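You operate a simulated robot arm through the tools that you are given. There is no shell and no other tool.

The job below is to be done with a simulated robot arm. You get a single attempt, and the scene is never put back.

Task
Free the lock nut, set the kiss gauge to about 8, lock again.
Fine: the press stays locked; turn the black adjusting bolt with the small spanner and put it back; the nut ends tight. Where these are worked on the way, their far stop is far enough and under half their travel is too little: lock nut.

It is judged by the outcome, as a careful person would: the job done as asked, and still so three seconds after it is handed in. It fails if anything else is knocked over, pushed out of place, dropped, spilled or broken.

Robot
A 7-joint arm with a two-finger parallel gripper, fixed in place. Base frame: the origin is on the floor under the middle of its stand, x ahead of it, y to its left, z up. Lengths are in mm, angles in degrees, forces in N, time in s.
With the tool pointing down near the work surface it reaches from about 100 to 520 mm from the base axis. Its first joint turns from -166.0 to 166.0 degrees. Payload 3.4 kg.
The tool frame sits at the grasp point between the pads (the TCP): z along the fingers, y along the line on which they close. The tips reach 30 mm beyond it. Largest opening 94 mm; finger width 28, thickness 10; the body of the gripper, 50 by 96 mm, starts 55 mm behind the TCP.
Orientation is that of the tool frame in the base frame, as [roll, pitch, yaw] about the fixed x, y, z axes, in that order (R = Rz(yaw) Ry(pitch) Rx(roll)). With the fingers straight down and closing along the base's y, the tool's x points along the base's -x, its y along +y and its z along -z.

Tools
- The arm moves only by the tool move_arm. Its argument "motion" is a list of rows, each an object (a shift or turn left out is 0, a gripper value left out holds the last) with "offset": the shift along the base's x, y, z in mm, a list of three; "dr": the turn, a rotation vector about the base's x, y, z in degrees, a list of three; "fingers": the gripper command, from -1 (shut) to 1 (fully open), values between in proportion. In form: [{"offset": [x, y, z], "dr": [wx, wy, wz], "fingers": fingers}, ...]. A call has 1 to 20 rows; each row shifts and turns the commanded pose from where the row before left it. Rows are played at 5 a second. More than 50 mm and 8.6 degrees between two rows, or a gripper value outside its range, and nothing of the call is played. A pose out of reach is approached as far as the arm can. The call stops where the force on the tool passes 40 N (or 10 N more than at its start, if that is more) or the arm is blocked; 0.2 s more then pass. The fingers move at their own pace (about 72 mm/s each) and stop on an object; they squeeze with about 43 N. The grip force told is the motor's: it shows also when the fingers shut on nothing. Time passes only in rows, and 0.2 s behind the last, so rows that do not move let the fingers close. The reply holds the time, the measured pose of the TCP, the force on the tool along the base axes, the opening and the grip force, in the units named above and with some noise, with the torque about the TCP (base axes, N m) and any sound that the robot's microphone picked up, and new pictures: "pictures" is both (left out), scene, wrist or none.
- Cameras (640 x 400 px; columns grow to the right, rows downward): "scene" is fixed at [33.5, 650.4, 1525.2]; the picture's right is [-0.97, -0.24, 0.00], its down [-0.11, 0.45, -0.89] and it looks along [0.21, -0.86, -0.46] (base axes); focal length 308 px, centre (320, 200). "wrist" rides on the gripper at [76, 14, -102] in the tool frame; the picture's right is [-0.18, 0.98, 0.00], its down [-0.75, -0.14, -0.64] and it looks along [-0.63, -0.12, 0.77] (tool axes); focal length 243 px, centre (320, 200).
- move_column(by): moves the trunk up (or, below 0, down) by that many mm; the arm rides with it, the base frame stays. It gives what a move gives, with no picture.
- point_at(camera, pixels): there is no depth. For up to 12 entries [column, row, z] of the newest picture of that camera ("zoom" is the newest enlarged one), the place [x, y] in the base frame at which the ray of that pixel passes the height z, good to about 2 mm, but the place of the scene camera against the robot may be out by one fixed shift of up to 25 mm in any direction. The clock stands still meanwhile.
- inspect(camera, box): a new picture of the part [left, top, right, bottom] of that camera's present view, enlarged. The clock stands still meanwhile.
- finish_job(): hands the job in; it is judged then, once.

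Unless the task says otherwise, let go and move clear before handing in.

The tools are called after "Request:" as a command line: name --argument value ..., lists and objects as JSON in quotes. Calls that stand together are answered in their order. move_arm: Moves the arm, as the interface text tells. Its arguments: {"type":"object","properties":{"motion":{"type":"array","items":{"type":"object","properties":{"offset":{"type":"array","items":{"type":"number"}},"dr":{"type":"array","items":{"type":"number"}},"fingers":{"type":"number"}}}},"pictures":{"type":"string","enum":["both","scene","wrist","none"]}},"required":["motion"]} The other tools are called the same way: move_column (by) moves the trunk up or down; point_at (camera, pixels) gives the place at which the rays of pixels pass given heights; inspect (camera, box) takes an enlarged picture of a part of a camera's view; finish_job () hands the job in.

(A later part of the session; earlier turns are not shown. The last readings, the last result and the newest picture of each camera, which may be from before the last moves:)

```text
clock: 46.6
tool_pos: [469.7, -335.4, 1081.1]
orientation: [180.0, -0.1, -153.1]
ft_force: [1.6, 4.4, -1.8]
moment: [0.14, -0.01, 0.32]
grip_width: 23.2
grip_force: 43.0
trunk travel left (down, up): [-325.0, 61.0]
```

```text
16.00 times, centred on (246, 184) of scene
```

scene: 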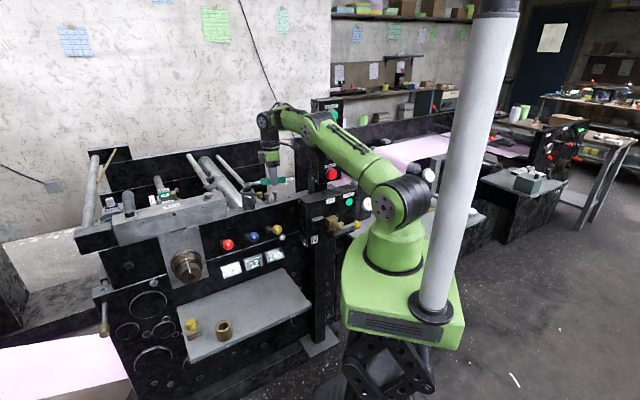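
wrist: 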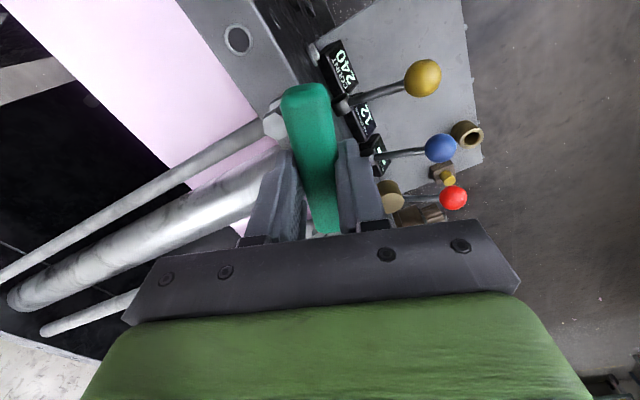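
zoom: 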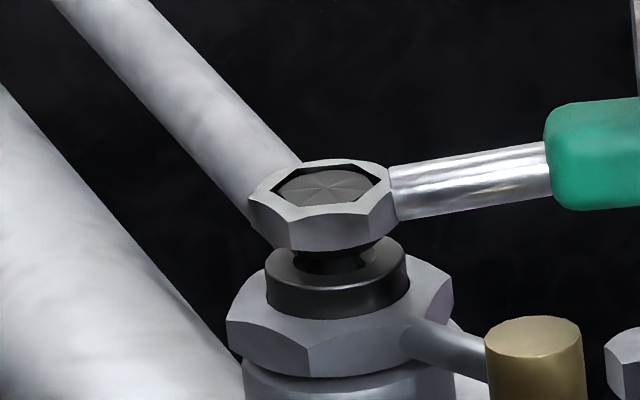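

Still 12 but the bolt is clearly turning with the ring, so a unit takes more than 24°. I'll go 6° further, then re-seat the ring 60° back for another stroke.

Request:
move_arm --motion '[{"offset": [2.42, -4.54, 0], "dr": [0, 0, 3]}, {"offset": [2.66, -4.4, 0], "dr": [0, 0, 3]}, {"offset": [0, 0, 0]}]'

Request:
inspect --camera "scene" --box '[220, 240, 290, 280]'

Request:
inspect --camera "scene" --box '[226, 172, 266, 197]'

```text
clock: 47.4
tool_pos: [476.3, -343.9, 1082.2]
orientation: [180.0, 0.0, -147.2]
ft_force: [2.5, 5.5, -0.2]
moment: [0.21, -0.13, 0.23]
grip_width: 23.1
grip_force: 42.4
trunk travel left (down, up): [-325.0, 61.0]
```

scene: 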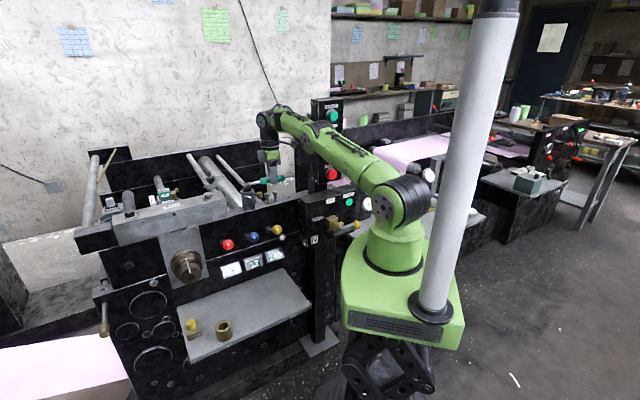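
wrist: 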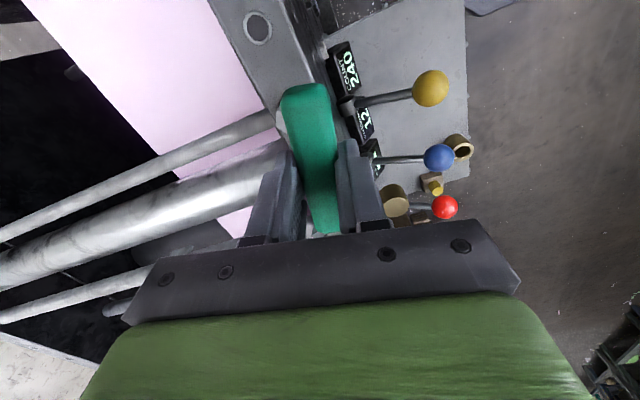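

```text
9.14 times, centred on (255, 260) of scene
```

zoom: 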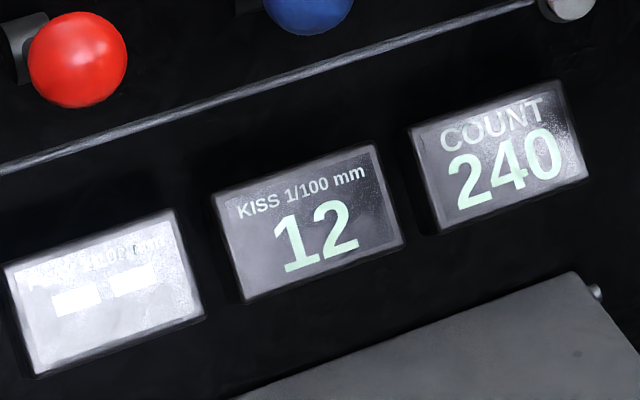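

```text
16.00 times, centred on (246, 184) of scene
```

zoom: 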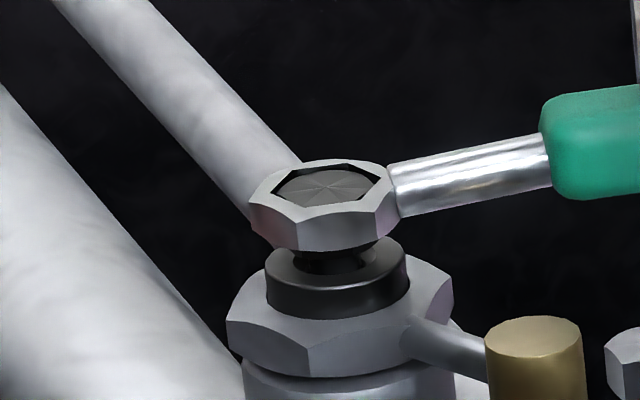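

Still 12 after about 42°, and the arm nears its outer reach here. I'll back off a few degrees, lift the ring clear of the head, and swing back 60° for a new bite.

Request:
move_arm --motion '[{"offset": [-3.5, 8.1, 0], "dr": [0, 0, -5]}, {"offset": [0, 0, 8]}, {"offset": [0, 0, 14]}, {"offset": [-5.25, 11.76, 0], "dr": [0, 0, -7.5]}, {"offset": [-3.66, 12.34, 0], "dr": [0, 0, -7.5]}, {"offset": [-2.03, 12.71, 0], "dr": [0, 0, -7.5]}, {"offset": [-0.35, 12.87, 0], "dr": [0, 0, -7.5]}, {"offset": [1.34, 12.8, 0], "dr": [0, 0, -7.5]}, {"offset": [2.99, 12.52, 0], "dr": [0, 0, -7.5]}, {"offset": [4.6, 12.02, 0], "dr": [0, 0, -7.5]}, {"offset": [6.14, 11.31, 0], "dr": [0, 0, -7.5]}, {"offset": [0, 0, 0]}, {"offset": [0, 0, 0]}]' --pictures "scene"

Request:
inspect --camera "scene" --box '[226, 172, 266, 197]'

```text
clock: 50.2
tool_pos: [475.5, -237.3, 1104.2]
orientation: [-179.9, -0.1, 147.7]
ft_force: [-0.4, -0.2, -1.1]
moment: [0.05, -0.01, -0.02]
grip_width: 23.3
grip_force: 43.4
trunk travel left (down, up): [-325.0, 61.0]
```

scene: 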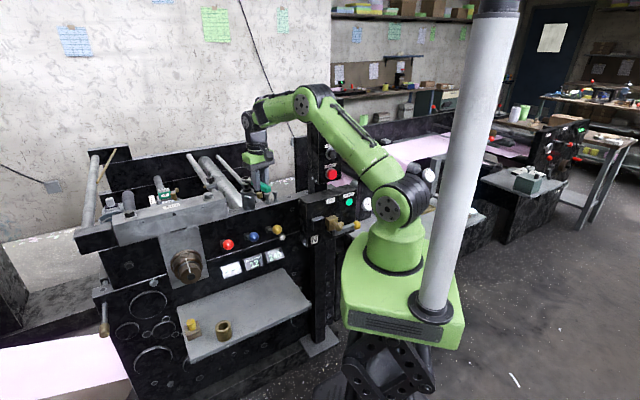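

```text
16.00 times, centred on (246, 184) of scene
```

zoom: 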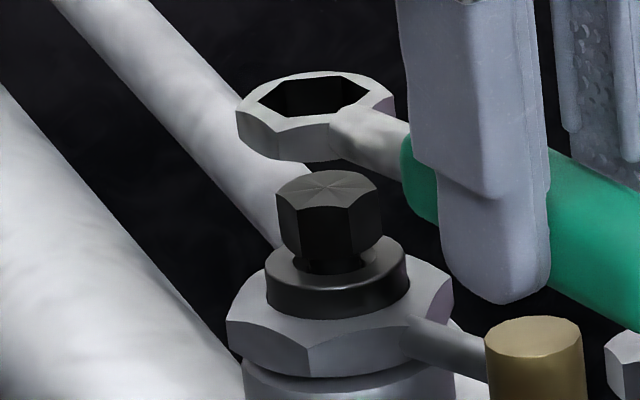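

The bolt has turned about 32° (front edges at u 302 and 350 → corners at about 143°), so the ring has roughly 10° of play. I'll trim the yaw to 144° about the axis and lower back on.

Request:
move_arm --motion '[{"offset": [3.6, 5.2, 0], "dr": [0, 0, -3.7]}, {"offset": [0, 0, -6]}, {"offset": [0, 0, -5]}, {"offset": [0, 0, 0]}]' --pictures "none"

Request:
inspect --camera "scene" --box '[226, 172, 266, 197]'

```text
clock: 51.2
tool_pos: [478.9, -232.9, 1093.3]
orientation: [179.9, 0.0, 144.0]
ft_force: [-0.6, 0.2, -1.7]
moment: [0.0, 0.02, 0.02]
grip_width: 23.2
grip_force: 43.0
trunk travel left (down, up): [-325.0, 61.0]
```

```text
16.00 times, centred on (246, 184) of scene
```

zoom: 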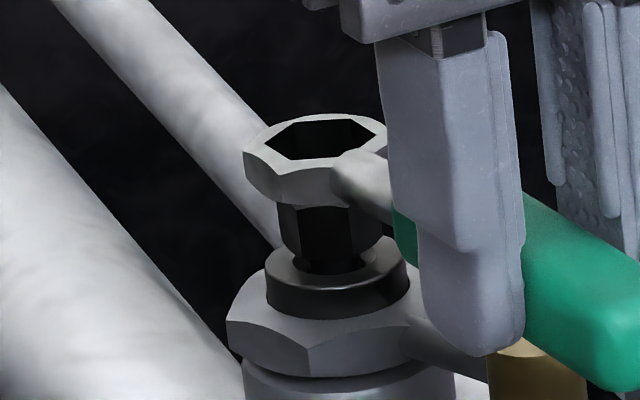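

The ring sits centred above the bolt head. I'll lower it the remaining 11 mm slowly.

Request:
move_arm --motion '[{"offset": [-0.4, 0, -3]}, {"offset": [0, 0, -3]}, {"offset": [0, 0, -3]}, {"offset": [0, 0, -2.3]}, {"offset": [0, 0, 0]}]' --pictures "none"

Request:
inspect --camera "scene" --box '[226, 172, 266, 197]'

```text
clock: 52.4
tool_pos: [477.8, -231.0, 1080.5]
orientation: [-180.0, -0.1, 144.1]
ft_force: [-1.0, 1.7, 2.3]
moment: [-0.1, -0.15, 0.14]
grip_width: 23.4
grip_force: 42.9
trunk travel left (down, up): [-325.0, 61.0]
```

```text
16.00 times, centred on (246, 184) of scene
```

zoom: 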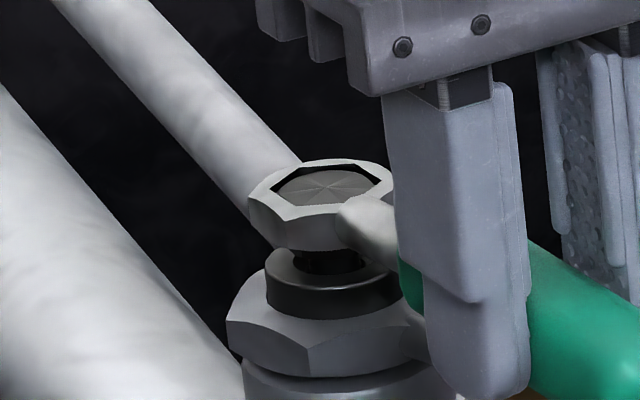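

Seated again with only 2 N contact. I'll turn counter-clockwise 36° and read the gauge.

Request:
move_arm --motion '[{"offset": [-3.84, -5.7, 0], "dr": [0, 0, 4]}, {"offset": [-3.43, -5.94, 0], "dr": [0, 0, 4]}, {"offset": [-3.01, -6.18, 0], "dr": [0, 0, 4]}, {"offset": [-2.58, -6.37, 0], "dr": [0, 0, 4]}, {"offset": [-2.12, -6.53, 0], "dr": [0, 0, 4]}, {"offset": [-1.66, -6.66, 0], "dr": [0, 0, 4]}, {"offset": [-1.19, -6.77, 0], "dr": [0, 0, 4]}, {"offset": [-0.72, -6.83, 0], "dr": [0, 0, 4]}, {"offset": [-0.24, -6.86, 0], "dr": [0, 0, 4]}, {"offset": [0, 0, 0]}]' --pictures "none"

Request:
inspect --camera "scene" --box '[220, 240, 290, 280]'

Request:
inspect --camera "scene" --box '[226, 172, 266, 197]'

```text
clock: 54.6
tool_pos: [459.0, -291.7, 1080.3]
orientation: [179.9, 0.0, -179.9]
ft_force: [-4.2, 3.5, -4.8]
moment: [0.09, 0.42, 0.35]
grip_width: 23.3
grip_force: 43.3
trunk travel left (down, up): [-325.0, 61.0]
```

```text
9.14 times, centred on (255, 260) of scene
```

zoom: 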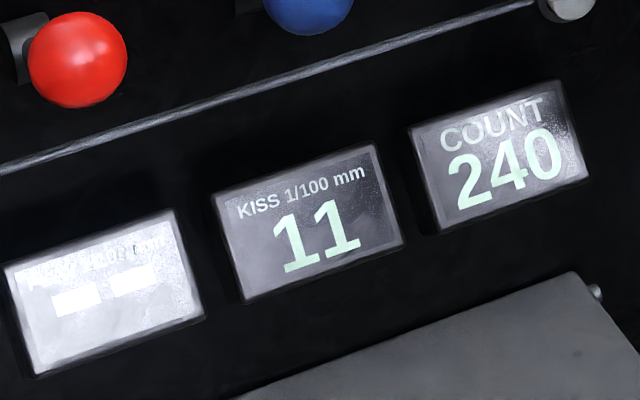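

```text
16.00 times, centred on (246, 184) of scene
```

zoom: 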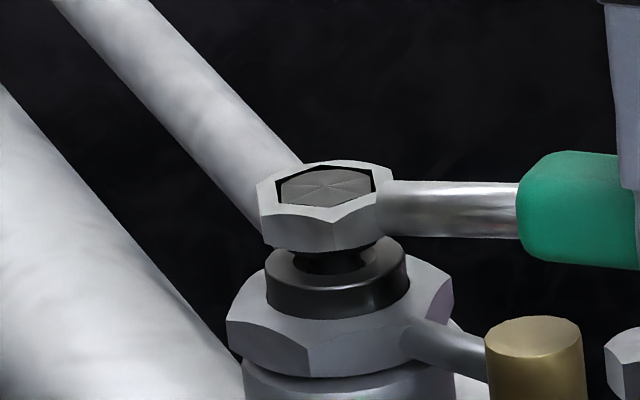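

The gauge is 11 now. I'll continue another 32° to the end of this stroke.

Request:
move_arm --motion '[{"offset": [0.24, -6.86, 0], "dr": [0, 0, 4]}, {"offset": [0.72, -6.83, 0], "dr": [0, 0, 4]}, {"offset": [1.19, -6.77, 0], "dr": [0, 0, 4]}, {"offset": [1.66, -6.66, 0], "dr": [0, 0, 4]}, {"offset": [2.12, -6.53, 0], "dr": [0, 0, 4]}, {"offset": [2.58, -6.37, 0], "dr": [0, 0, 4]}, {"offset": [3.01, -6.18, 0], "dr": [0, 0, 4]}, {"offset": [3.43, -5.94, 0], "dr": [0, 0, 4]}, {"offset": [0, 0, 0]}]' --pictures "none"

Request:
inspect --camera "scene" --box '[220, 240, 290, 280]'

Request:
inspect --camera "scene" --box '[226, 172, 266, 197]'

```text
clock: 56.6
tool_pos: [474.1, -342.6, 1082.1]
orientation: [-180.0, -0.1, -147.8]
ft_force: [-0.9, 0.7, -1.1]
moment: [0.06, -0.06, 0.03]
grip_width: 23.3
grip_force: 42.8
trunk travel left (down, up): [-325.0, 61.0]
```

```text
9.14 times, centred on (255, 260) of scene
```

zoom: 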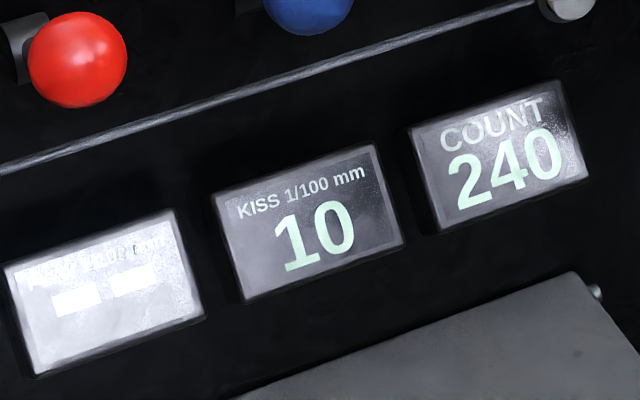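

```text
16.00 times, centred on (246, 184) of scene
```

zoom: 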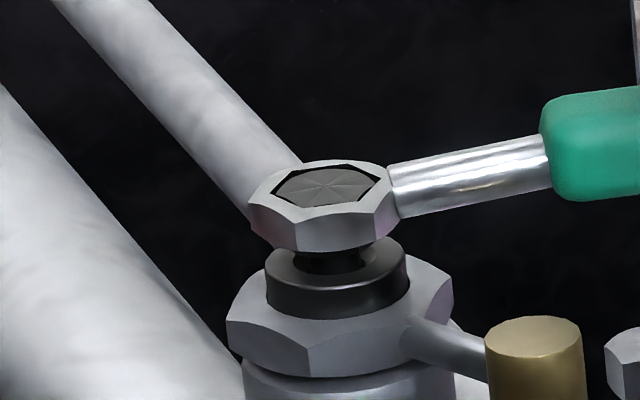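

The gauge reads 10 at the end of the stroke. I'll repeat the re-bite: back off, lift, swing back to 144°, and lower part way.

Request:
move_arm --motion '[{"offset": [-3.59, 6.24, 0], "dr": [0, 0, -4.2]}, {"offset": [0, 0, 8]}, {"offset": [0, 0, 14]}, {"offset": [-5.25, 11.76, 0], "dr": [0, 0, -7.5]}, {"offset": [-3.66, 12.34, 0], "dr": [0, 0, -7.5]}, {"offset": [-2.03, 12.71, 0], "dr": [0, 0, -7.5]}, {"offset": [-0.35, 12.87, 0], "dr": [0, 0, -7.5]}, {"offset": [1.34, 12.8, 0], "dr": [0, 0, -7.5]}, {"offset": [2.99, 12.52, 0], "dr": [0, 0, -7.5]}, {"offset": [4.6, 12.02, 0], "dr": [0, 0, -7.5]}, {"offset": [6.14, 11.31, 0], "dr": [0, 0, -7.5]}, {"offset": [3.6, 5.4, 0], "dr": [0, 0, -3.8]}, {"offset": [0, 0, 0]}, {"offset": [0, 0, 0]}]' --pictures "none"

Request:
inspect --camera "scene" --box '[226, 172, 266, 197]'

Request:
inspect --camera "scene" --box '[220, 240, 290, 280]'

```text
clock: 59.6
tool_pos: [478.9, -232.4, 1101.7]
orientation: [179.9, 0.0, 144.0]
ft_force: [0.3, -0.5, -0.6]
moment: [-0.01, -0.01, -0.03]
grip_width: 23.2
grip_force: 42.7
trunk travel left (down, up): [-325.0, 61.0]
```

```text
16.00 times, centred on (246, 184) of scene
```

zoom: 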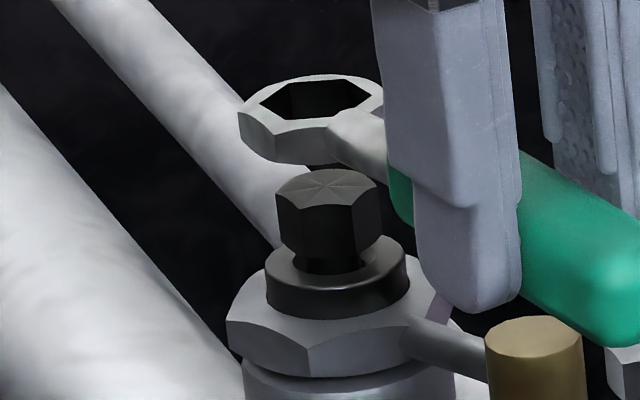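

```text
9.14 times, centred on (255, 260) of scene
```

zoom: 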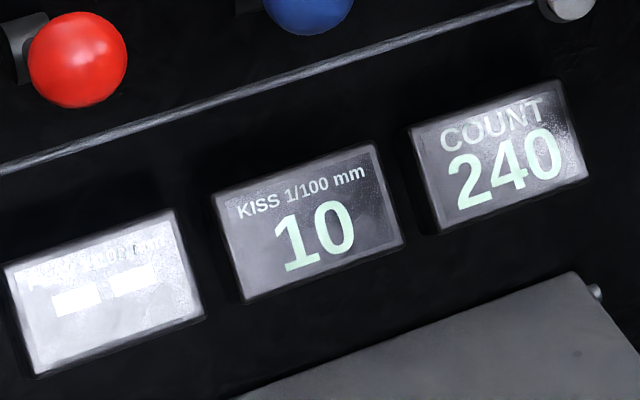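

The bolt now has corners at about 146° and the gauge holds 10. I'll lower the ring over it again in slow steps.

Request:
move_arm --motion '[{"offset": [0, 0, -6]}, {"offset": [0, 0, -5]}, {"offset": [-0.2, 0, -3]}, {"offset": [0, 0, -3]}, {"offset": [0, 0, -3]}, {"offset": [0, 0, -2]}, {"offset": [0, 0, 0]}]' --pictures "none"

Request:
inspect --camera "scene" --box '[226, 172, 266, 197]'

```text
clock: 61.2
tool_pos: [478.4, -231.4, 1082.0]
orientation: [180.0, 0.1, 144.1]
ft_force: [-2.1, 4.2, 4.1]
moment: [-0.26, -0.43, 0.18]
grip_width: 23.3
grip_force: 43.4
trunk travel left (down, up): [-325.0, 61.0]
```

```text
16.00 times, centred on (246, 184) of scene
```

zoom: 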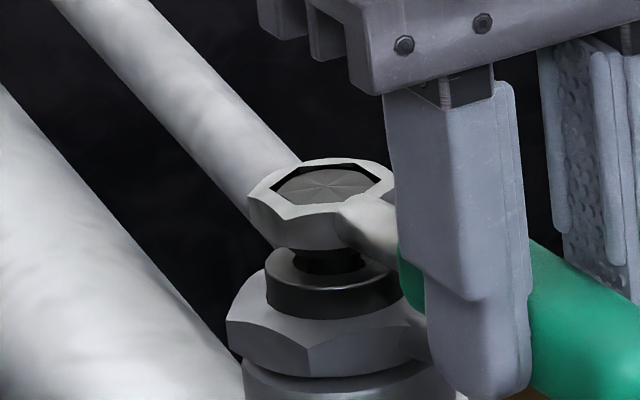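

Seated again (bolt face flush in the ring). I'll turn another 36° with a 0.6 mm y correction to ease the radial load.

Request:
move_arm --motion '[{"offset": [-3.84, -5.1, 0], "dr": [0, 0, 4]}, {"offset": [-3.43, -5.94, 0], "dr": [0, 0, 4]}, {"offset": [-3.01, -6.18, 0], "dr": [0, 0, 4]}, {"offset": [-2.58, -6.37, 0], "dr": [0, 0, 4]}, {"offset": [-2.12, -6.53, 0], "dr": [0, 0, 4]}, {"offset": [-1.66, -6.66, 0], "dr": [0, 0, 4]}, {"offset": [-1.19, -6.77, 0], "dr": [0, 0, 4]}, {"offset": [-0.72, -6.83, 0], "dr": [0, 0, 4]}, {"offset": [-0.24, -6.86, 0], "dr": [0, 0, 4]}, {"offset": [0, 0, 0]}]' --pictures "none"

Request:
inspect --camera "scene" --box '[220, 240, 290, 280]'

```text
clock: 63.4
tool_pos: [458.3, -289.2, 1082.0]
orientation: [-180.0, 0.0, -179.8]
ft_force: [-3.7, 0.8, 2.0]
moment: [0.04, -0.16, 0.05]
grip_width: 23.1
grip_force: 42.7
trunk travel left (down, up): [-325.0, 61.0]
```

```text
9.14 times, centred on (255, 260) of scene
```

zoom: 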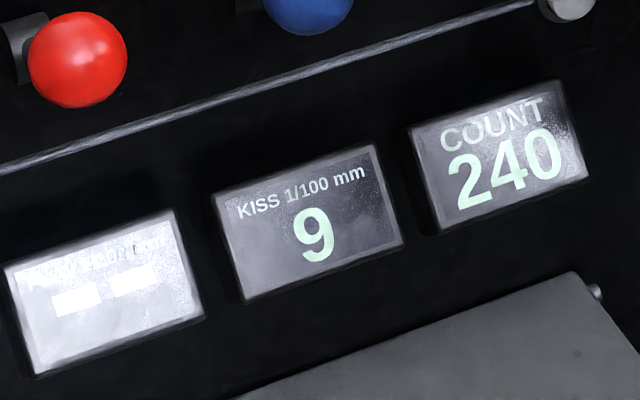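

Gauge 9. I'll advance 16° and read again, aiming for the middle of the 8 range.

Request:
move_arm --motion '[{"offset": [0.24, -6.86, 0], "dr": [0, 0, 4]}, {"offset": [0.72, -6.83, 0], "dr": [0, 0, 4]}, {"offset": [1.19, -6.77, 0], "dr": [0, 0, 4]}, {"offset": [1.66, -6.66, 0], "dr": [0, 0, 4]}, {"offset": [0, 0, 0]}]' --pictures "none"

Request:
inspect --camera "scene" --box '[220, 240, 290, 280]'

```text
clock: 64.6
tool_pos: [462.4, -316.5, 1081.6]
orientation: [179.9, 0.0, -163.9]
ft_force: [-3.9, 0.3, -2.1]
moment: [-0.04, 0.2, 0.05]
grip_width: 23.2
grip_force: 43.0
trunk travel left (down, up): [-325.0, 61.0]
```

```text
9.14 times, centred on (255, 260) of scene
```

zoom: 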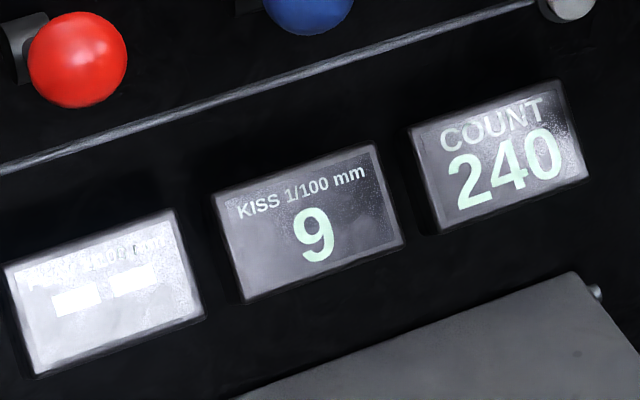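

Still 9; continuing 12° more.

Request:
move_arm --motion '[{"offset": [2.12, -6.53, 0], "dr": [0, 0, 4]}, {"offset": [2.58, -6.37, 0], "dr": [0, 0, 4]}, {"offset": [3.01, -6.18, 0], "dr": [0, 0, 4]}, {"offset": [0, 0, 0]}]' --pictures "none"

Request:
inspect --camera "scene" --box '[220, 240, 290, 280]'

Request:
inspect --camera "scene" --box '[226, 172, 266, 197]'

```text
clock: 65.6
tool_pos: [471.0, -336.3, 1082.6]
orientation: [-179.9, 0.0, -151.8]
ft_force: [-4.6, -1.5, -0.7]
moment: [-0.05, 0.14, 0.0]
grip_width: 23.2
grip_force: 42.7
trunk travel left (down, up): [-325.0, 61.0]
```

```text
9.14 times, centred on (255, 260) of scene
```

zoom: 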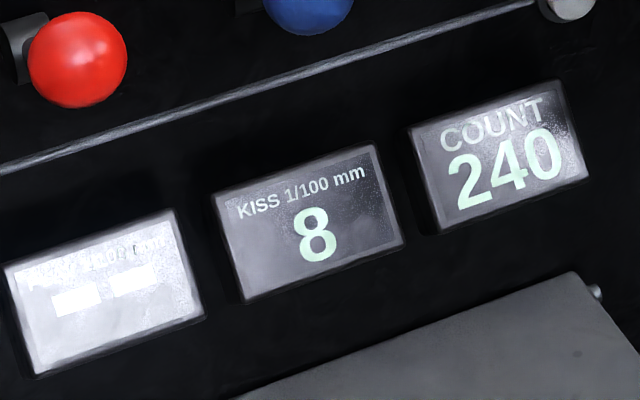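

```text
16.00 times, centred on (246, 184) of scene
```

zoom: 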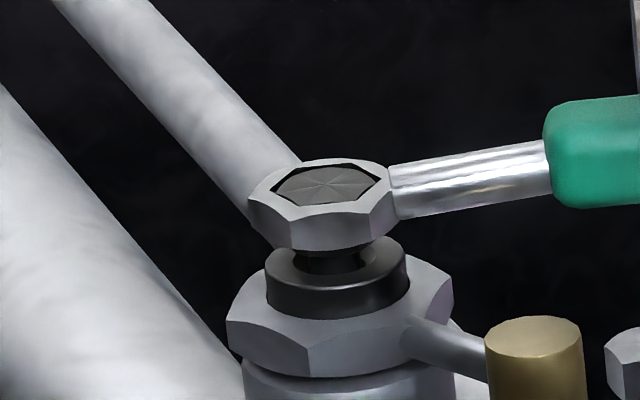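

It reads 8 (just crossed). I'll go another 8° to be nearer the middle of the 8 range.

Request:
move_arm --motion '[{"offset": [3.1, -6.1, 0], "dr": [0, 0, 4]}, {"offset": [3.84, -5.7, 0], "dr": [0, 0, 4]}, {"offset": [0, 0, 0]}]' --pictures "none"

Request:
inspect --camera "scene" --box '[220, 240, 290, 280]'

Request:
inspect --camera "scene" --box '[226, 172, 266, 197]'

```text
clock: 66.4
tool_pos: [477.6, -347.3, 1081.8]
orientation: [180.0, 0.1, -144.0]
ft_force: [-2.1, -4.7, 0.0]
moment: [-0.07, -0.04, -0.27]
grip_width: 23.0
grip_force: 42.9
trunk travel left (down, up): [-325.0, 61.0]
```

```text
9.14 times, centred on (255, 260) of scene
```

zoom: 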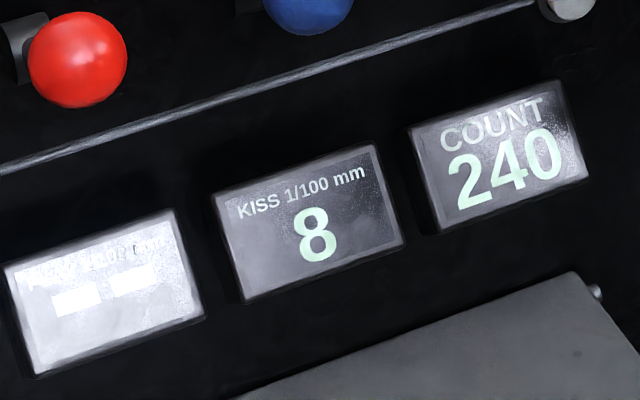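

```text
16.00 times, centred on (246, 184) of scene
```

zoom: 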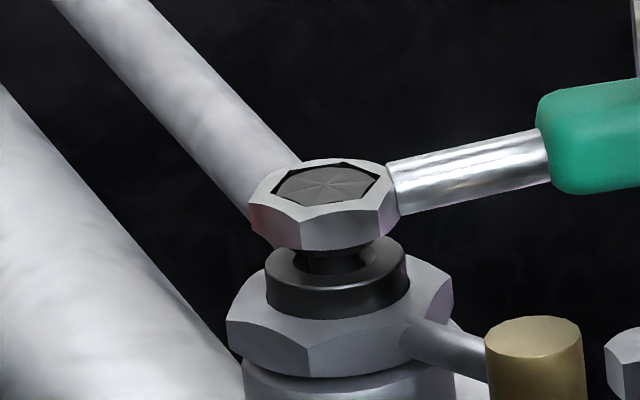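

The gauge shows 8, estimated around 8.1. I'll back off within the play, lift the ring off, and confirm the reading holds.

Request:
move_arm --motion '[{"offset": [-3.84, 5.7, 0], "dr": [0, 0, -4]}, {"offset": [-3.43, 5.94, 0], "dr": [0, 0, -4]}, {"offset": [0, 0, 4]}, {"offset": [0, 0, 8]}, {"offset": [0, 0, 15]}, {"offset": [0, 0, 25]}, {"offset": [0, 0, 0]}]'

Request:
inspect --camera "scene" --box '[220, 240, 290, 280]'

Request:
inspect --camera "scene" --box '[226, 172, 266, 197]'

```text
clock: 68.0
tool_pos: [470.9, -337.6, 1134.3]
orientation: [-180.0, 0.0, -151.9]
ft_force: [0.6, 0.2, -1.5]
moment: [-0.01, 0.03, -0.03]
grip_width: 23.2
grip_force: 42.7
trunk travel left (down, up): [-325.0, 61.0]
```

scene: 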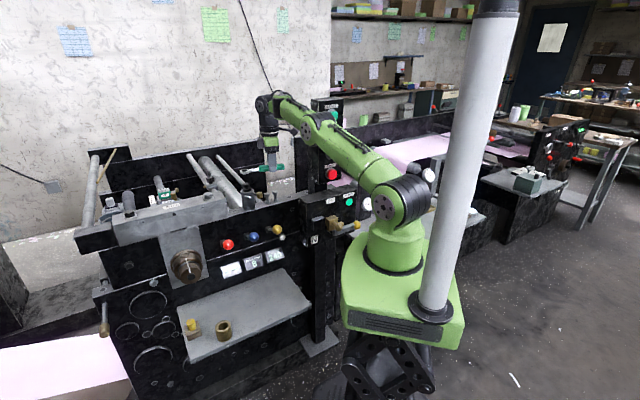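
wrist: 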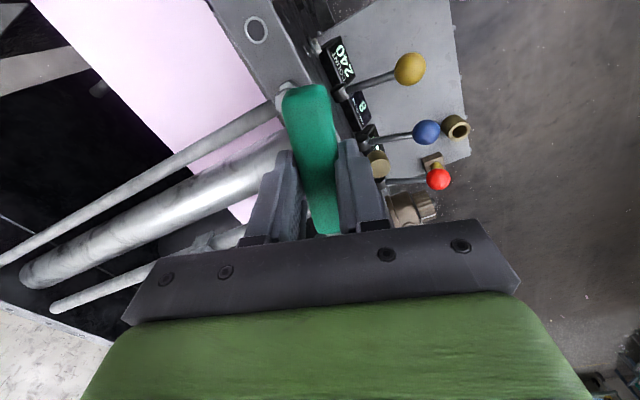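

```text
9.14 times, centred on (255, 260) of scene
```

zoom: 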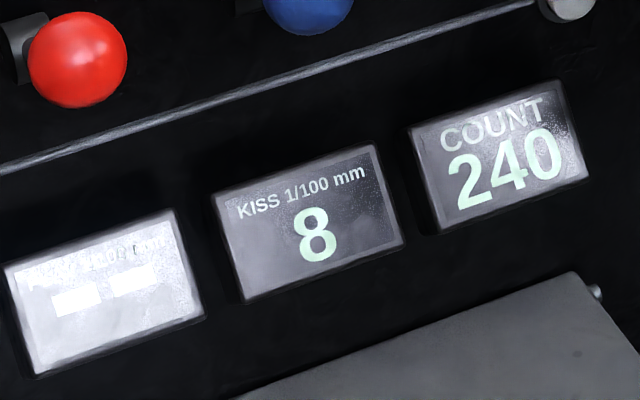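

```text
16.00 times, centred on (246, 184) of scene
```

zoom: 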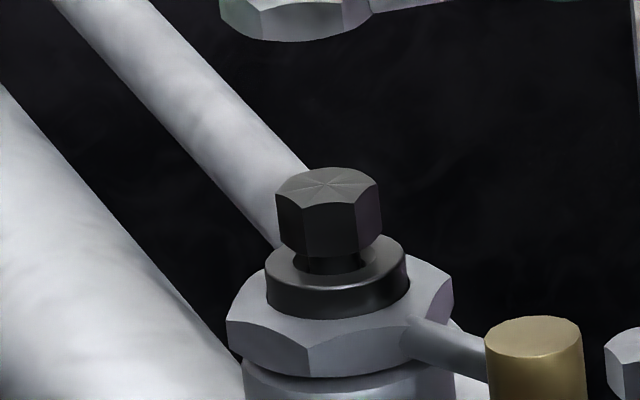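

The reading stays at 8 with the spanner off. I'll now swing back to the tray approach pose (yaw 43°, (419,-73,1135)).

Request:
move_arm --motion '[{"offset": [-3, 14, 0], "dr": [0, 0, -7.5]}, {"offset": [-3, 14, 0], "dr": [0, 0, -7.5]}, {"offset": [-3, 14, 0], "dr": [0, 0, -7.5]}, {"offset": [-3, 14, 0], "dr": [0, 0, -7.5]}, {"offset": [-3, 14, 0], "dr": [0, 0, -7.5]}, {"offset": [-3, 14, 0], "dr": [0, 0, -7.5]}, {"offset": [-3, 14, 0], "dr": [0, 0, -7.5]}, {"offset": [-3, 14, 0], "dr": [0, 0, -7.5]}, {"offset": [-3, 14, 0], "dr": [0, 0, -7.5]}, {"offset": [-3, 14, 0], "dr": [0, 0, -7.5]}, {"offset": [-3, 14, 0], "dr": [0, 0, -7.5]}, {"offset": [0, 0, 0]}]' --pictures "none"

Request:
move_arm --motion '[{"offset": [-1.7, 10, 0], "dr": [0, 0, -7.5]}, {"offset": [-1.7, 10, 0], "dr": [0, 0, -7.5]}, {"offset": [-1.7, 10, 0], "dr": [0, 0, -7.5]}, {"offset": [-1.7, 10, 0], "dr": [0, 0, -7.5]}, {"offset": [-1.7, 10, 0], "dr": [0, 0, -7.5]}, {"offset": [-1.7, 10, 0], "dr": [0, 0, -7.5]}, {"offset": [-1.7, 10, 0], "dr": [0, 0, -7.5]}, {"offset": [-1.7, 10, 0], "dr": [0, 0, -7.5]}, {"offset": [-1.7, 10, 0], "dr": [0, 0, -7.5]}, {"offset": [-1.7, 10, 0], "dr": [0, 0, -7.5]}, {"offset": [-1.7, 10, 0], "dr": [0, 0, -7.3]}, {"offset": [0, 0, 0]}, {"offset": [0, 0, 0]}]'

```text
clock: 70.6
tool_pos: [438.5, -181.2, 1134.7]
orientation: [-179.9, 0.0, 125.5]
ft_force: [-0.1, -1.0, -1.4]
moment: [0.01, 0.02, -0.01]
grip_width: 23.3
grip_force: 43.2
trunk travel left (down, up): [-325.0, 61.0]
```

```text
clock: 73.4
tool_pos: [420.1, -73.3, 1133.9]
orientation: [-180.0, 0.0, 43.2]
ft_force: [-0.9, 0.5, -1.9]
moment: [0.04, -0.02, 0.03]
grip_width: 23.2
grip_force: 43.0
trunk travel left (down, up): [-325.0, 61.0]
```

scene: 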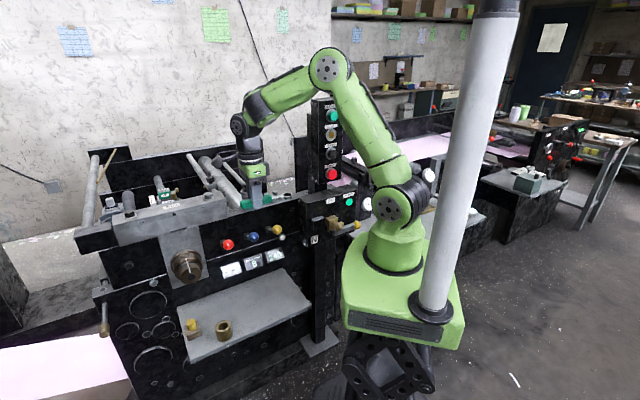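
wrist: 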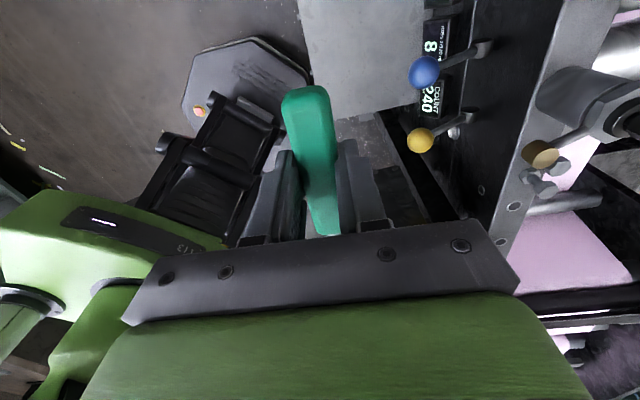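

Everything is clear and the spanner is still firmly held; the wrist view also shows the gauge at 8. I'll lower the trunk back down.

Request:
move_column --by -165

Request:
move_column --by -160

Request:
move_arm --motion '[{"offset": [0, 0, 0]}]'

```text
clock: 75.3
tool_pos: [419.5, -72.8, 969.4]
orientation: [180.0, 0.0, 43.3]
ft_force: [0.9, -0.4, -1.0]
moment: [0.01, 0.01, 0.0]
grip_width: 23.2
grip_force: 42.5
trunk travel left (down, up): [-160.0, 226.0]
```

```text
clock: 77.1
tool_pos: [418.9, -73.3, 809.2]
orientation: [-180.0, -0.1, 43.4]
ft_force: [-0.1, -0.3, -0.4]
moment: [0.0, -0.05, -0.02]
grip_width: 23.2
grip_force: 43.9
trunk travel left (down, up): [0.0, 386.0]
```

```text
clock: 77.5
tool_pos: [419.9, -73.4, 809.4]
orientation: [-179.9, 0.0, 43.3]
ft_force: [-0.5, 0.1, -1.7]
moment: [0.03, -0.03, 0.0]
grip_width: 23.2
grip_force: 43.0
trunk travel left (down, up): [0.0, 386.0]
```

scene: 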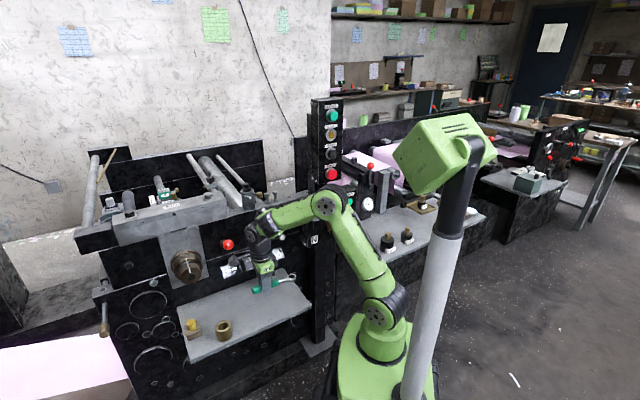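
wrist: 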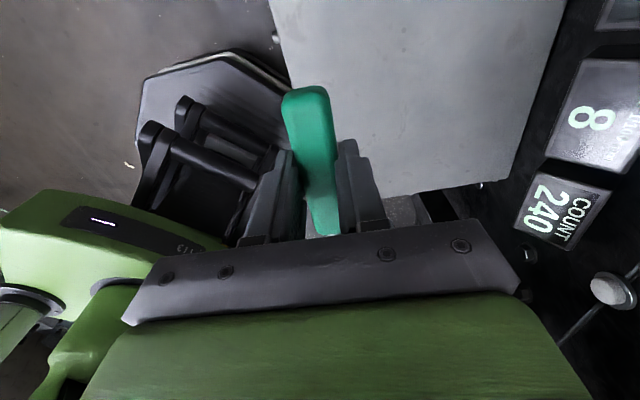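

I'll return to the original spot (443,-102.6) and descend to just above the tray.

Request:
move_arm --motion '[{"offset": [8, -10, -25]}, {"offset": [8, -10, -25]}, {"offset": [7.1, -9.2, -25]}, {"offset": [0, 0, -25]}, {"offset": [0, 0, -20]}, {"offset": [0, 0, -10]}, {"offset": [0, 0, -5]}, {"offset": [0, 0, 0]}]' --pictures "none"

Request:
inspect --camera "scene" --box '[245, 270, 305, 315]'

```text
clock: 79.3
tool_pos: [442.5, -101.9, 673.4]
orientation: [-179.9, -0.1, 43.4]
ft_force: [0.6, 0.7, -1.3]
moment: [0.03, -0.06, 0.02]
grip_width: 23.3
grip_force: 42.7
trunk travel left (down, up): [0.0, 386.0]
```

```text
8.89 times, centred on (275, 292) of scene
```

zoom: 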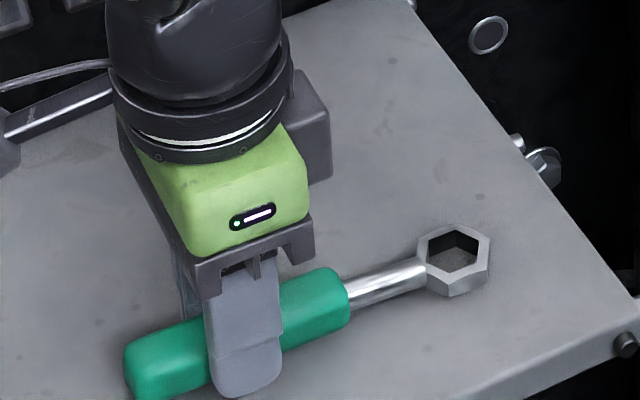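

Back over the original spot, about 3 mm above rest. I'll lower 1 mm at a time until it touches.

Request:
move_arm --motion '[{"offset": [0, 0, -1]}, {"offset": [0, 0, -1]}, {"offset": [0, 0, -0.7]}, {"offset": [0, 0, 0]}]' --pictures "none"

Request:
inspect --camera "scene" --box '[245, 270, 305, 315]'

```text
clock: 80.3
tool_pos: [442.5, -101.5, 671.8]
orientation: [179.9, 0.0, 43.4]
ft_force: [-0.4, 0.6, -1.5]
moment: [0.02, -0.05, -0.01]
grip_width: 23.0
grip_force: 43.2
trunk travel left (down, up): [0.0, 386.0]
```

```text
8.89 times, centred on (275, 292) of scene
```

zoom: 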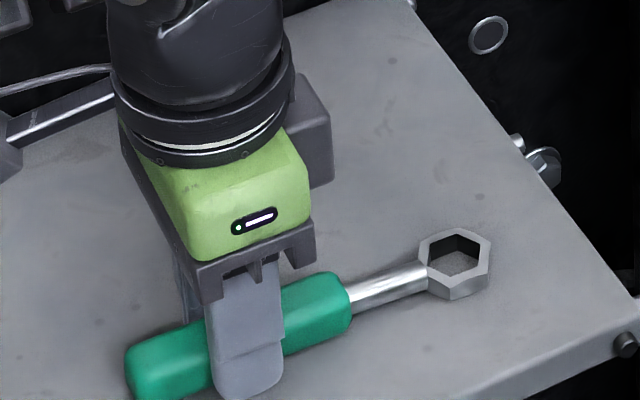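

The picture now matches the original rest position within about 1 mm. One more small step down to feel contact.

Request:
move_arm --motion '[{"offset": [0, 0, -0.6]}, {"offset": [0, 0, -0.6]}, {"offset": [0, 0, 0]}]' --pictures "none"

```text
clock: 81.1
tool_pos: [442.1, -103.5, 670.6]
orientation: [180.0, 0.0, 43.3]
ft_force: [0.3, 0.1, 8.5]
moment: [-0.72, 0.86, 0.01]
grip_width: 23.1
grip_force: 43.2
trunk travel left (down, up): [0.0, 386.0]
```

Contact is felt (8.5 N up). I'll ease up a touch, open the fingers and lift straight off.

Request:
move_arm --motion '[{"offset": [0, 0, 0.4]}, {"fingers": -0.4}, {"fingers": -0.1}, {"fingers": 0.05}, {"fingers": 0.05}, {"offset": [0, 0, 8]}, {"offset": [0, 0, 20]}, {"offset": [0, 0, 30]}, {"offset": [-8, 10, 40]}, {"offset": [-8, 10, 40]}, {"offset": [0, 0, 0]}]'

Request:
inspect --camera "scene" --box '[240, 280, 310, 330]'

```text
clock: 83.5
tool_pos: [427.5, -81.4, 808.9]
orientation: [-180.0, -0.1, 43.2]
ft_force: [0.4, -0.7, -0.1]
moment: [-0.02, -0.03, -0.05]
grip_width: 49.5
grip_force: 0.0
trunk travel left (down, up): [0.0, 386.0]
```

scene: 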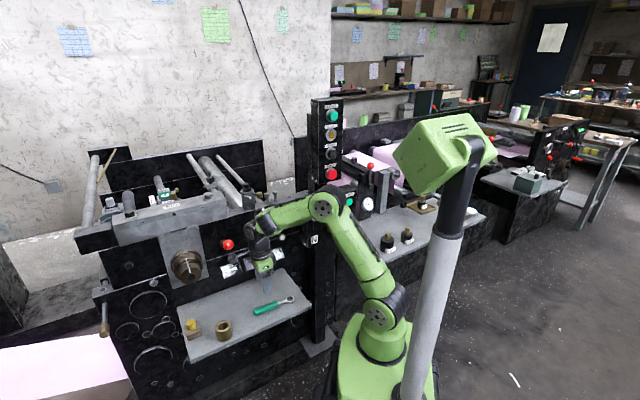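
wrist: 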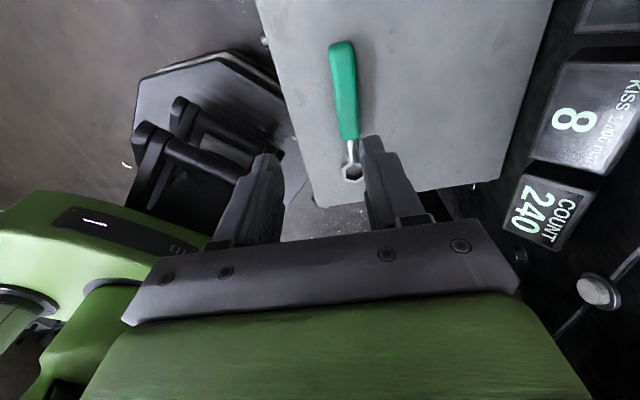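

```text
8.00 times, centred on (275, 305) of scene
```

zoom: 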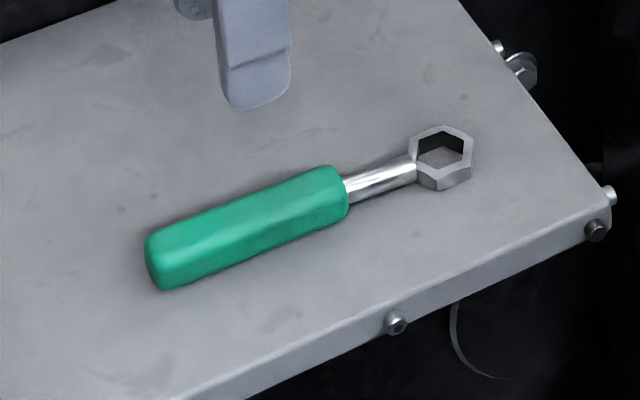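

The spanner is back within about 2 mm of where it lay, and the gauge shows 8. I'll raise the trunk and go back to the lever.

Request:
move_column --by 165

Request:
move_column --by 160

Request:
move_arm --motion '[{"offset": [3, -11, 5], "dr": [0, 0, 8]}, {"offset": [3, -11, 5], "dr": [0, 0, 8]}, {"offset": [3, -12, 5], "dr": [0, 0, 8]}, {"offset": [3, -12, 0], "dr": [0, 0, 8]}, {"offset": [3, -12, 0], "dr": [0, 0, 8]}, {"offset": [3, -12, 0], "dr": [0, 0, 8]}, {"offset": [3, -12, 0], "dr": [0, 0, 8]}, {"offset": [3, -12, 0], "dr": [0, 0, 8]}, {"offset": [4, -13, 0], "dr": [0, 0, 8]}, {"offset": [4, -13, 0], "dr": [0, 0, 8]}, {"offset": [4, -13, 0], "dr": [0, 0, 8]}, {"offset": [4, -13, 0], "dr": [0, 0, 8]}, {"offset": [4, -13, 0], "dr": [0, 0, 8]}, {"offset": [4, -13, 0], "dr": [0, 0, 8]}, {"offset": [5, -12, 0], "dr": [0, 0, 8]}, {"offset": [0, 0, 0]}, {"offset": [0, 0, 0]}]'

```text
clock: 85.4
tool_pos: [426.8, -81.2, 974.4]
orientation: [-179.9, 0.0, 43.2]
ft_force: [0.7, 0.1, 0.5]
moment: [-0.02, 0.0, 0.01]
grip_width: 49.1
grip_force: 0.0
trunk travel left (down, up): [-165.0, 221.0]
```

```text
clock: 87.2
tool_pos: [427.2, -82.1, 1133.0]
orientation: [-180.0, 0.0, 43.3]
ft_force: [-0.6, 0.0, 0.1]
moment: [0.0, -0.01, -0.01]
grip_width: 49.4
grip_force: 0.0
trunk travel left (down, up): [-325.0, 61.0]
```

```text
clock: 90.8
tool_pos: [479.5, -265.9, 1147.4]
orientation: [180.0, 0.0, 163.3]
ft_force: [-0.2, 0.7, -0.6]
moment: [0.0, -0.06, 0.01]
grip_width: 49.3
grip_force: 0.1
trunk travel left (down, up): [-325.0, 61.0]
```

scene: 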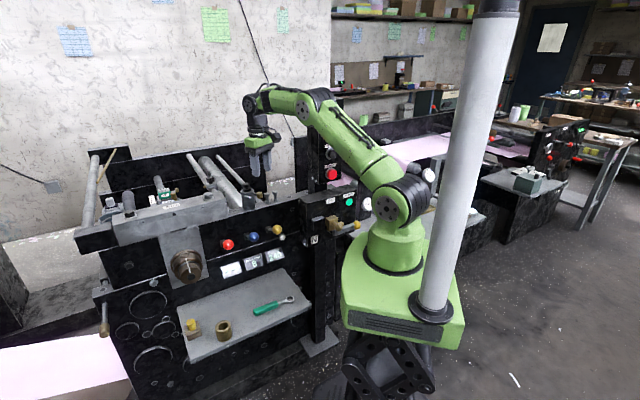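
wrist: 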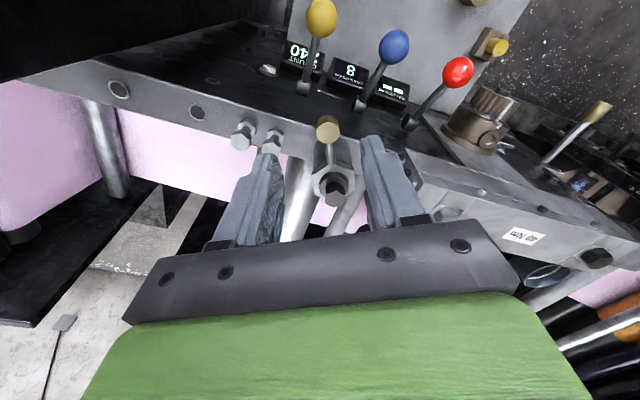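

The knob is at wrist (328,128) and the gauge reads 8. I'll move over the knob and descend.

Request:
move_arm --motion '[{"offset": [11, -1.5, -20], "fingers": -0.1}, {"offset": [10.5, -1.4, -20]}, {"offset": [0, 0, -20]}, {"offset": [0, 0, -20]}, {"offset": [0, 0, 0]}, {"offset": [0, 0, 0]}]'

Request:
inspect --camera "wrist" --box '[240, 100, 400, 240]'

```text
clock: 92.2
tool_pos: [502.4, -268.7, 1068.1]
orientation: [-180.0, 0.0, 163.3]
ft_force: [-0.3, -0.1, 0.1]
moment: [0.01, 0.01, 0.02]
grip_width: 42.2
grip_force: 0.1
trunk travel left (down, up): [-325.0, 61.0]
```

scene: 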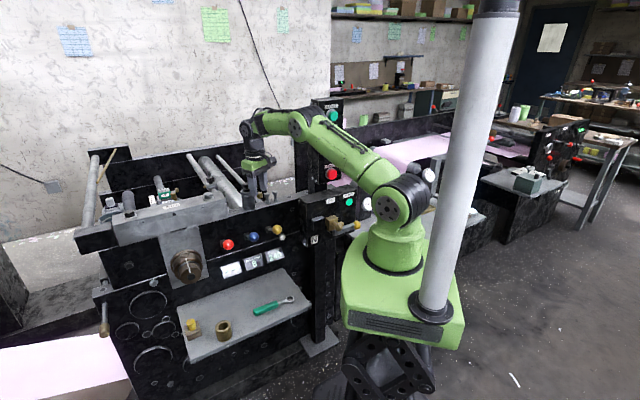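
wrist: 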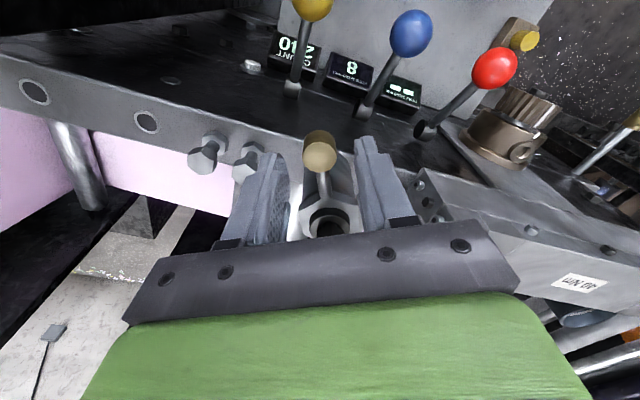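

```text
2.86 times, centred on (320, 170) of wrist
```

zoom: 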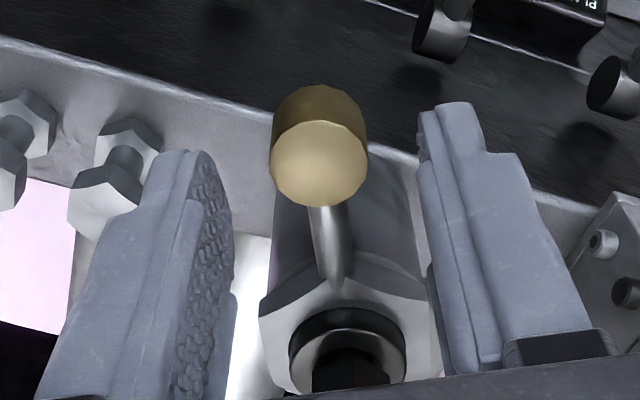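

The knob is centred between the fingers at (320,157). Descend 32 mm and grip.

Request:
move_arm --motion '[{"offset": [0, 0, -15]}, {"offset": [0, 0, -12]}, {"offset": [0, 0, -5]}, {"offset": [0, 0, 0]}, {"fingers": -0.7}, {"fingers": -0.7}, {"fingers": -0.7}, {"fingers": -0.7}]'

```text
clock: 94.0
tool_pos: [502.1, -268.8, 1035.1]
orientation: [180.0, 0.0, 163.3]
ft_force: [-0.2, -0.7, -0.9]
moment: [-0.02, -0.14, 0.01]
grip_width: 21.5
grip_force: 44.9
trunk travel left (down, up): [-325.0, 61.0]
```

scene: 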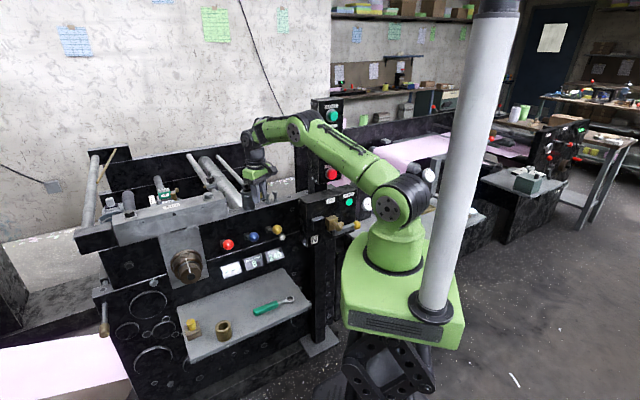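
wrist: 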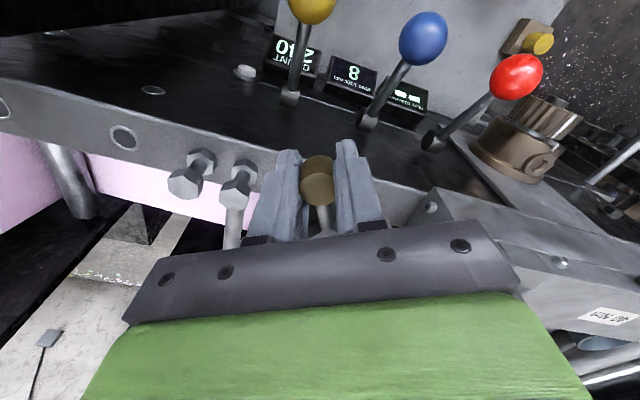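

Gripped at 21.5 mm. I'll turn the lever clockwise along the arc about (559.6,-289.5), half way first.

Request:
move_arm --motion '[{"offset": [2.48, 5.91, 0], "dr": [0, 0, -6]}, {"offset": [3.09, 5.61, 0], "dr": [0, 0, -6]}, {"offset": [3.65, 5.26, 0], "dr": [0, 0, -6]}, {"offset": [4.19, 4.85, 0], "dr": [0, 0, -6]}, {"offset": [0, 0, 0]}]' --pictures "wrist"

Request:
inspect --camera "scene" --box '[220, 240, 290, 280]'

```text
clock: 95.2
tool_pos: [514.7, -247.4, 1036.2]
orientation: [-180.0, 0.0, 139.3]
ft_force: [-0.8, -2.7, -0.2]
moment: [0.14, 0.19, -0.15]
grip_width: 21.1
grip_force: 44.6
trunk travel left (down, up): [-325.0, 61.0]
```

wrist: 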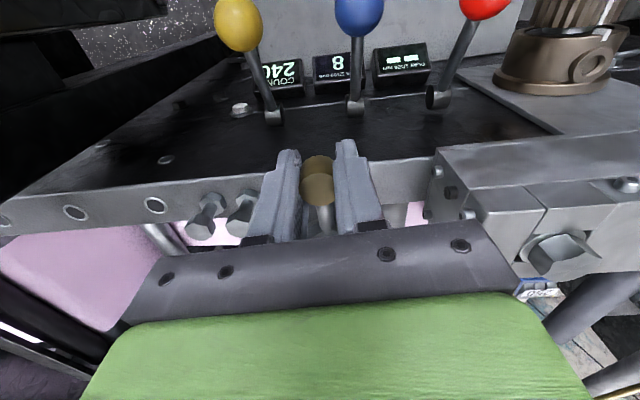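

```text
9.14 times, centred on (255, 260) of scene
```

zoom: 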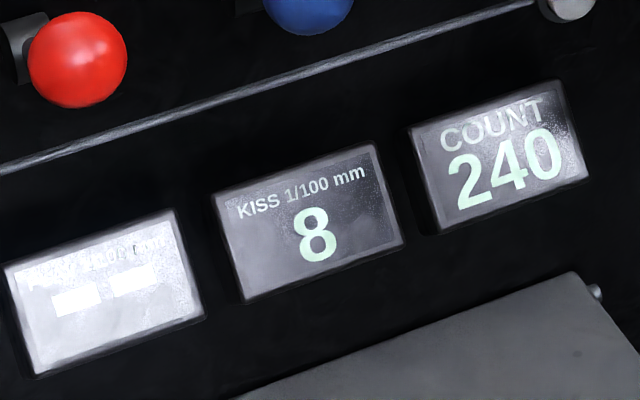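

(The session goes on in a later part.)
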